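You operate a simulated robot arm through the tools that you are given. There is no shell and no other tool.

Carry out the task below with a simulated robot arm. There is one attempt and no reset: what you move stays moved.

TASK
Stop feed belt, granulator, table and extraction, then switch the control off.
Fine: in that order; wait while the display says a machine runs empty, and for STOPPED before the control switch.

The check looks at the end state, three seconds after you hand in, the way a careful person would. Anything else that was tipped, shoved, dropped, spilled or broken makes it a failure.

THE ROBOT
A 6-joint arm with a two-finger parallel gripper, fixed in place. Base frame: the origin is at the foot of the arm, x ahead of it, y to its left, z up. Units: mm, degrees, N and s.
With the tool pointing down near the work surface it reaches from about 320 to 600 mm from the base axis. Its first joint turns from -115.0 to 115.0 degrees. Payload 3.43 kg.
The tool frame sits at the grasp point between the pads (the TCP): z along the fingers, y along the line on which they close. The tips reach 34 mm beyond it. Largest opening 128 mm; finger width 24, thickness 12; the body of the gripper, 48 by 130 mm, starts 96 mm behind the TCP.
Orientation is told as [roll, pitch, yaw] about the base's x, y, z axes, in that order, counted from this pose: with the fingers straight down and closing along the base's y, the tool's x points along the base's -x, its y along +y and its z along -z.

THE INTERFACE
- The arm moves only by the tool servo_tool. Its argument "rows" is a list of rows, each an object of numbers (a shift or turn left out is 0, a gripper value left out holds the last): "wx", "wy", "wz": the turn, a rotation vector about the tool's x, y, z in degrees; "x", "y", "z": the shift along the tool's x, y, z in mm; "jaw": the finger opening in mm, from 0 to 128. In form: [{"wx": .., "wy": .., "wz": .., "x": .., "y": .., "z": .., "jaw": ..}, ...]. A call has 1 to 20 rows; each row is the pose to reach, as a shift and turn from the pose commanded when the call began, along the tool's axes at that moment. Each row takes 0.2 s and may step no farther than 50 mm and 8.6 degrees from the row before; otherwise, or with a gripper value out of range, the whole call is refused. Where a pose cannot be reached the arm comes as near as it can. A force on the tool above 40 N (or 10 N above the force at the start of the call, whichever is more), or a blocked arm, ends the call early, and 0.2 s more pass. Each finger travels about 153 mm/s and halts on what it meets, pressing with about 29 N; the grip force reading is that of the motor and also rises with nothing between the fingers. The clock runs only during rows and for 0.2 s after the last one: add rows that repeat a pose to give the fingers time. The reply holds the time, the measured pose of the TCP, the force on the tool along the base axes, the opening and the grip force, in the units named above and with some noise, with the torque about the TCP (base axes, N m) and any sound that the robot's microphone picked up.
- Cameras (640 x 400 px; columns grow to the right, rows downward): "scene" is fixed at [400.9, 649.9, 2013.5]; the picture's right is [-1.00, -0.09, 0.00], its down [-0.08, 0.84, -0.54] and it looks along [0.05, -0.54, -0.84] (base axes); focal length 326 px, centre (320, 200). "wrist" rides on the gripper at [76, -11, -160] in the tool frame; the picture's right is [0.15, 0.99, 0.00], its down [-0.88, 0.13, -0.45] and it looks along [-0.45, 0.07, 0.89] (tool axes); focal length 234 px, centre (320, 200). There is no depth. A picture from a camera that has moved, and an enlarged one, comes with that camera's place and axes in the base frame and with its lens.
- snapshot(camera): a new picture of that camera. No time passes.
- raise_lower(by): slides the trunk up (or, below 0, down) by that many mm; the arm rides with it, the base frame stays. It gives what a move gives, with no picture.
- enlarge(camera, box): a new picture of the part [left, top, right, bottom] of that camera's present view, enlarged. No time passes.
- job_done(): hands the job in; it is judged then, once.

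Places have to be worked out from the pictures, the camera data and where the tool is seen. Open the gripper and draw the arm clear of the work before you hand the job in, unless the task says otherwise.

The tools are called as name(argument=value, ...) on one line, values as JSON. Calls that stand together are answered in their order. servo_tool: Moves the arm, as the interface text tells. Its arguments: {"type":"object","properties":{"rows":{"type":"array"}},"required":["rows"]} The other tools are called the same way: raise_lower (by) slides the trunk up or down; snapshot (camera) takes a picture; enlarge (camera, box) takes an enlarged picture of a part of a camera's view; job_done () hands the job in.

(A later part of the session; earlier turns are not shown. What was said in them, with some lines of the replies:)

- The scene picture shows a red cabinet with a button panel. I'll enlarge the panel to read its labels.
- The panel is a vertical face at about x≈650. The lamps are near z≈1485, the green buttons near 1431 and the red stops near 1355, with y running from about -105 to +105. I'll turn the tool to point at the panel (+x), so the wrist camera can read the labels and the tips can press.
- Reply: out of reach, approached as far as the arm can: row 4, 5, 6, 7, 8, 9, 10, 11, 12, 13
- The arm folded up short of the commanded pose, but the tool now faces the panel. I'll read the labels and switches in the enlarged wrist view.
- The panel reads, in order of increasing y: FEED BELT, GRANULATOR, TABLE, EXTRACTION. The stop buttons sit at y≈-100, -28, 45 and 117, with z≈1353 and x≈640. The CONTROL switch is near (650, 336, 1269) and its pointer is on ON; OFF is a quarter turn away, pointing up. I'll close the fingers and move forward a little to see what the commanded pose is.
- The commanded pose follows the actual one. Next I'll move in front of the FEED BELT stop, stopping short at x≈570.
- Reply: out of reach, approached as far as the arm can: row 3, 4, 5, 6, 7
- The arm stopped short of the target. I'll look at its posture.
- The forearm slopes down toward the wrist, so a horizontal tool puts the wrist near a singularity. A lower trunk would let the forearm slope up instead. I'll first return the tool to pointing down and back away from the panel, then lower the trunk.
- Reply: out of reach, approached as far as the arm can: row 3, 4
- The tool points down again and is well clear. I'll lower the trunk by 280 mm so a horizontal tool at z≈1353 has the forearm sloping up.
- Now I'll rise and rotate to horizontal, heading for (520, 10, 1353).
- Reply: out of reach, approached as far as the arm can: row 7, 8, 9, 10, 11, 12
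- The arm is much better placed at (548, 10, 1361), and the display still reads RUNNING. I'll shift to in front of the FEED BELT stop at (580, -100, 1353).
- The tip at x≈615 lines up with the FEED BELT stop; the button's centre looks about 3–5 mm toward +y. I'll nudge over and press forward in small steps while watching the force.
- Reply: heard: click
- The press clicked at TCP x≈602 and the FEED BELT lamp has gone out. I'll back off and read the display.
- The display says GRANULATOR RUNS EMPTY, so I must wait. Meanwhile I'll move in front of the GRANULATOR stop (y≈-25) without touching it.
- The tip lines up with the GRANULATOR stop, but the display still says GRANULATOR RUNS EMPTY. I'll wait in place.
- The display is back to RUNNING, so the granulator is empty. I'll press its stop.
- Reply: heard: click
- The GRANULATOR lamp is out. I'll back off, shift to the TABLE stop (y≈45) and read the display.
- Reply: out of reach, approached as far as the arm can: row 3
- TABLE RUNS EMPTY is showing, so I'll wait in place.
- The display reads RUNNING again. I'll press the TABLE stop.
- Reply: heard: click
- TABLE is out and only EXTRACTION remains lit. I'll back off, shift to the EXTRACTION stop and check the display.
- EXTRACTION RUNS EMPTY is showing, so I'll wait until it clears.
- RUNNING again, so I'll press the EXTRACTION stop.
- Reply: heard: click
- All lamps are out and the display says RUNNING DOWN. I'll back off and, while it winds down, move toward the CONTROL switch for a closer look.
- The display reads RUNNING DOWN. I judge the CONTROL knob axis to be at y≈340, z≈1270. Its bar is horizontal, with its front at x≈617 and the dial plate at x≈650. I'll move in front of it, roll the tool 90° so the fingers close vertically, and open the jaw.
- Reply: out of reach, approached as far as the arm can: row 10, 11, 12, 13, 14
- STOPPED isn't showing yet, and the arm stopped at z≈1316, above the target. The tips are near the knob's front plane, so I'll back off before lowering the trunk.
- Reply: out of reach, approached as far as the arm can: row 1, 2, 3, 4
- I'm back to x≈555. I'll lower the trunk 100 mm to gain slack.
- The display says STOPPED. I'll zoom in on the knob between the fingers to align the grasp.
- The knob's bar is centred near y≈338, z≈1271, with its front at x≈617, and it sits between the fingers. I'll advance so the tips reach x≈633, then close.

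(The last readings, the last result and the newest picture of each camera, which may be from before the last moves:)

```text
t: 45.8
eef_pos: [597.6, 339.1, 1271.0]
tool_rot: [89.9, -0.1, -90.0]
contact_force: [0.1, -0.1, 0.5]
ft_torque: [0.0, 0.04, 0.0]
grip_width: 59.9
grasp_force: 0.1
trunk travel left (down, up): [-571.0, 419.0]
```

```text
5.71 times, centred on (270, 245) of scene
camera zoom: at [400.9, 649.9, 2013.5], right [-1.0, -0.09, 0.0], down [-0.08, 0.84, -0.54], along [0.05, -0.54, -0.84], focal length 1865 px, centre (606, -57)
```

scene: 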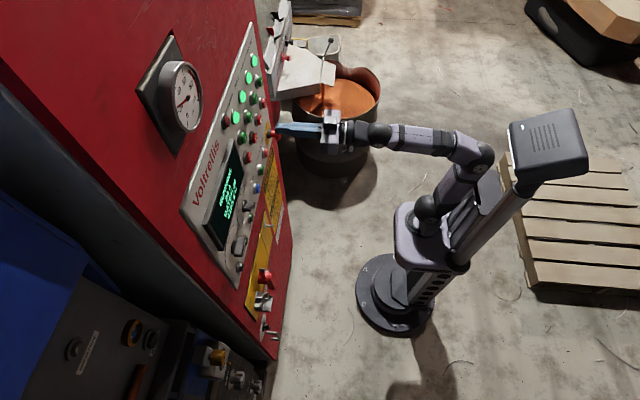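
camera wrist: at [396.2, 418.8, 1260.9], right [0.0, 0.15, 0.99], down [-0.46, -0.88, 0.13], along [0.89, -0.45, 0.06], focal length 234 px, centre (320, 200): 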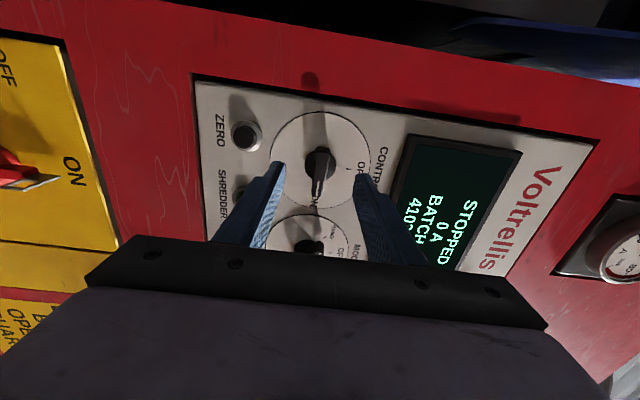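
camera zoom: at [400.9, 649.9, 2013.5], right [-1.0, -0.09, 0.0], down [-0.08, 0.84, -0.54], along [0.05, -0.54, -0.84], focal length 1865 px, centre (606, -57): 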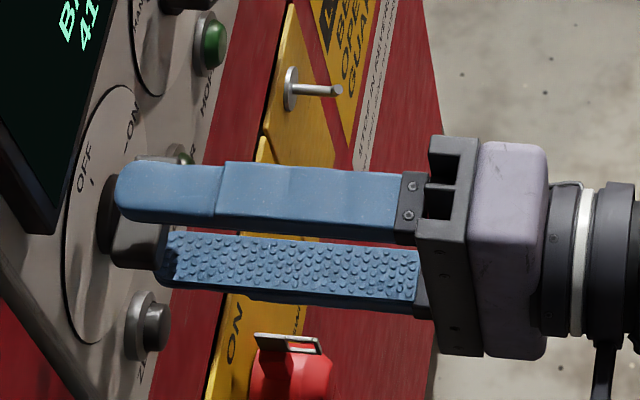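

The fingers straddle the bar, one above and one below, and the axis estimate (337.6, 1270.6) matches the tool. I'll close gently.

servo_tool(rows=[{"jaw": 45}, {"jaw": 32}, {"jaw": 24}, {"jaw": 18}, {"jaw": 14}, {"jaw": 10}, {"jaw": 6}, {"jaw": 6}])

enlarge(camera="wrist", box=[240, 90, 400, 270])

```text
t: 47.6
eef_pos: [596.4, 338.7, 1271.8]
tool_rot: [90.0, 0.0, -90.1]
contact_force: [2.8, 1.6, 6.6]
ft_torque: [0.0, -0.26, 0.02]
grip_width: 14.9
grasp_force: 44.9
trunk travel left (down, up): [-571.0, 419.0]
```

```text
2.22 times, centred on (320, 180) of wrist
camera zoom: at [437.4, 415.1, 1261.3], right [0.0, 0.15, 0.99], down [-0.46, -0.88, 0.13], along [0.89, -0.45, 0.07], focal length 520 px, centre (320, 244)
```

zoom: 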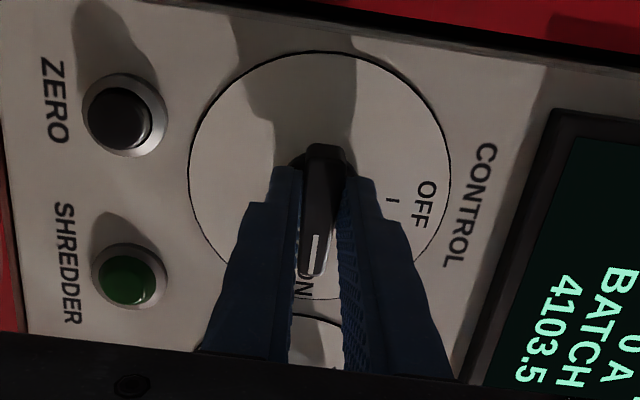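

The bar is gripped at 15 mm. I'll turn it -90° about the tool axis, which takes the pointer from ON (-y) up to OFF.

servo_tool(rows=[{"wz": -6}, {"wz": -12}, {"wz": -18}, {"wz": -24}, {"wz": -30}, {"wz": -36}, {"wz": -42}, {"wz": -48}, {"wz": -54}, {"wz": -60}, {"wz": -66}, {"wz": -72}, {"wz": -78}, {"wz": -84}, {"wz": -90}, {"wz": -90}])

snapshot(camera="wrist")

enlarge(camera="scene", box=[180, 150, 340, 300])

```text
t: 51.0
eef_pos: [597.4, 336.0, 1269.5]
tool_rot: [-17.4, -89.5, 17.0]
contact_force: [-12.7, -9.9, -21.2]
ft_torque: [0.01, 0.78, -0.09]
grip_width: 15.2
grasp_force: 44.7
trunk travel left (down, up): [-571.0, 419.0]
```

```text
taken
camera wrist: at [437.0, 326.2, 1195.3], right [0.0, 0.99, -0.15], down [-0.45, 0.13, 0.88], along [0.89, 0.06, 0.44], focal length 234 px, centre (320, 200)
```

wrist: 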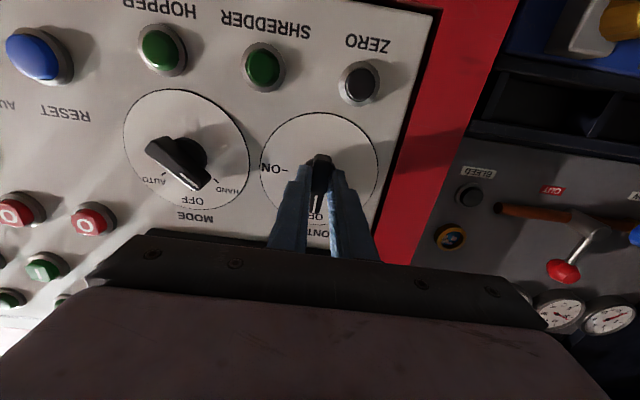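

```text
2.67 times, centred on (260, 225) of scene
camera zoom: at [400.9, 649.9, 2013.5], right [-1.0, -0.09, 0.0], down [-0.08, 0.84, -0.54], along [0.05, -0.54, -0.84], focal length 870 px, centre (480, 133)
```

zoom: 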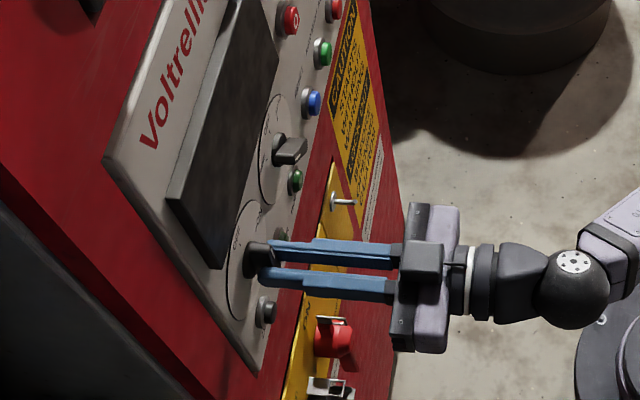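

The knob points to OFF and the display is dark. I'll open the fingers and draw straight back.

servo_tool(rows=[{"jaw": 22}, {"jaw": 35}, {"jaw": 50}, {"jaw": 50}, {"jaw": 50, "z": -10}, {"jaw": 50, "z": -25}, {"jaw": 50, "z": -40}, {"jaw": 50, "z": -40}])

snapshot(camera="wrist")

enlarge(camera="scene", box=[180, 150, 340, 300])

```text
t: 52.8
eef_pos: [558.8, 337.7, 1269.9]
tool_rot: [-19.6, -89.7, 19.5]
contact_force: [-0.5, -0.9, 0.7]
ft_torque: [0.01, 0.01, 0.0]
grip_width: 50.0
grasp_force: 0.1
trunk travel left (down, up): [-571.0, 419.0]
```

```text
taken
camera wrist: at [398.4, 327.7, 1196.5], right [0.0, 0.99, -0.15], down [-0.45, 0.13, 0.88], along [0.89, 0.07, 0.45], focal length 234 px, centre (320, 200)
```

wrist: 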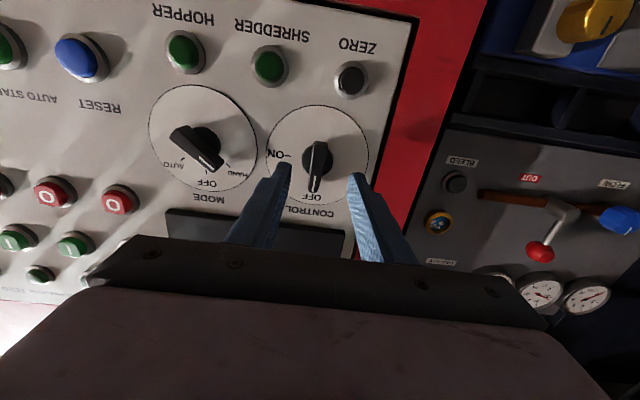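

```text
2.67 times, centred on (260, 225) of scene
camera zoom: at [400.9, 649.9, 2013.5], right [-1.0, -0.09, 0.0], down [-0.08, 0.84, -0.54], along [0.05, -0.54, -0.84], focal length 870 px, centre (480, 133)
```

zoom: 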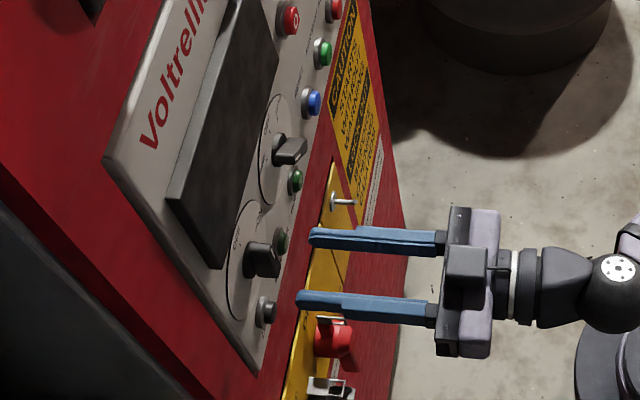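

CONTROL stays at OFF and the display is off. I'll draw the arm further back and fully open the gripper.

servo_tool(rows=[{"z": -15, "jaw": 70}, {"z": -30, "jaw": 90}, {"z": -45, "jaw": 110}, {"z": -60, "jaw": 127}, {"z": -75}, {"z": -90}, {"z": -90}])

snapshot(camera="scene")

snapshot(camera="wrist")

```text
t: 54.4
eef_pos: [465.7, 338.1, 1271.0]
tool_rot: [-24.4, -89.8, 24.5]
contact_force: [-0.2, 0.2, 0.4]
ft_torque: [0.0, -0.04, -0.02]
grip_width: 126.9
grasp_force: 0.1
trunk travel left (down, up): [-571.0, 419.0]
```

```text
taken
```

scene: 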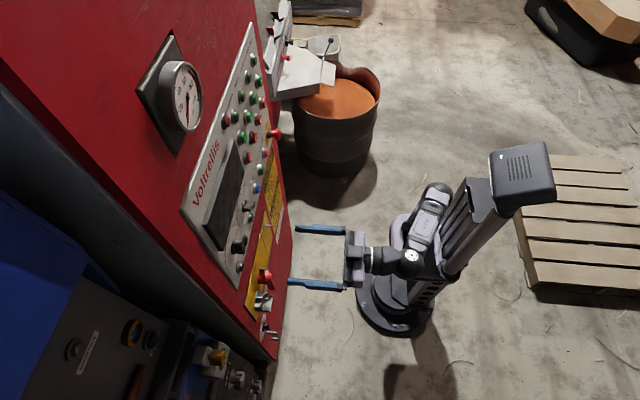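

```text
taken
camera wrist: at [305.8, 327.5, 1196.6], right [0.0, 0.99, -0.15], down [-0.45, 0.13, 0.88], along [0.89, 0.07, 0.45], focal length 234 px, centre (320, 200)
```

wrist: 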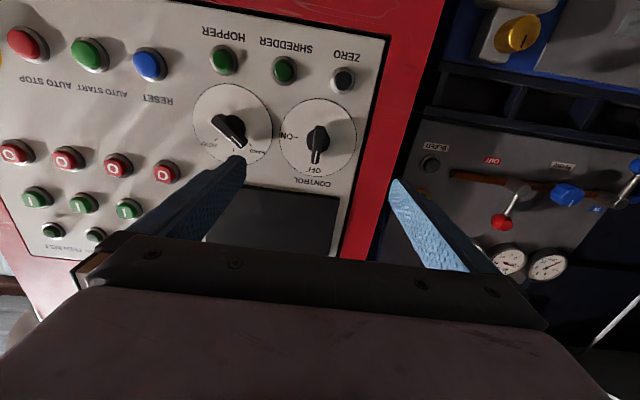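

All four machine lamps are out, CONTROL is at OFF, the display is dark, and the arm is clear with the gripper open. I'm handing the job in.

job_done()

```text
The job is handed in.
```

The feed belt, granulator, table and extraction are stopped, in that order, and the control is switched off. I have handed the job in.

- **Stops:** each stop clicked when pressed, and that machine's lamp went out. Before the granulator, table and extraction stops, I waited for the display to change from "runs empty" back to RUNNING.
- **Control switch:** I waited for STOPPED, then turned the switch from ON to OFF. The display went dark.
- **End state:** the arm is drawn clear with the gripper open, and the last pictures show nothing else disturbed.
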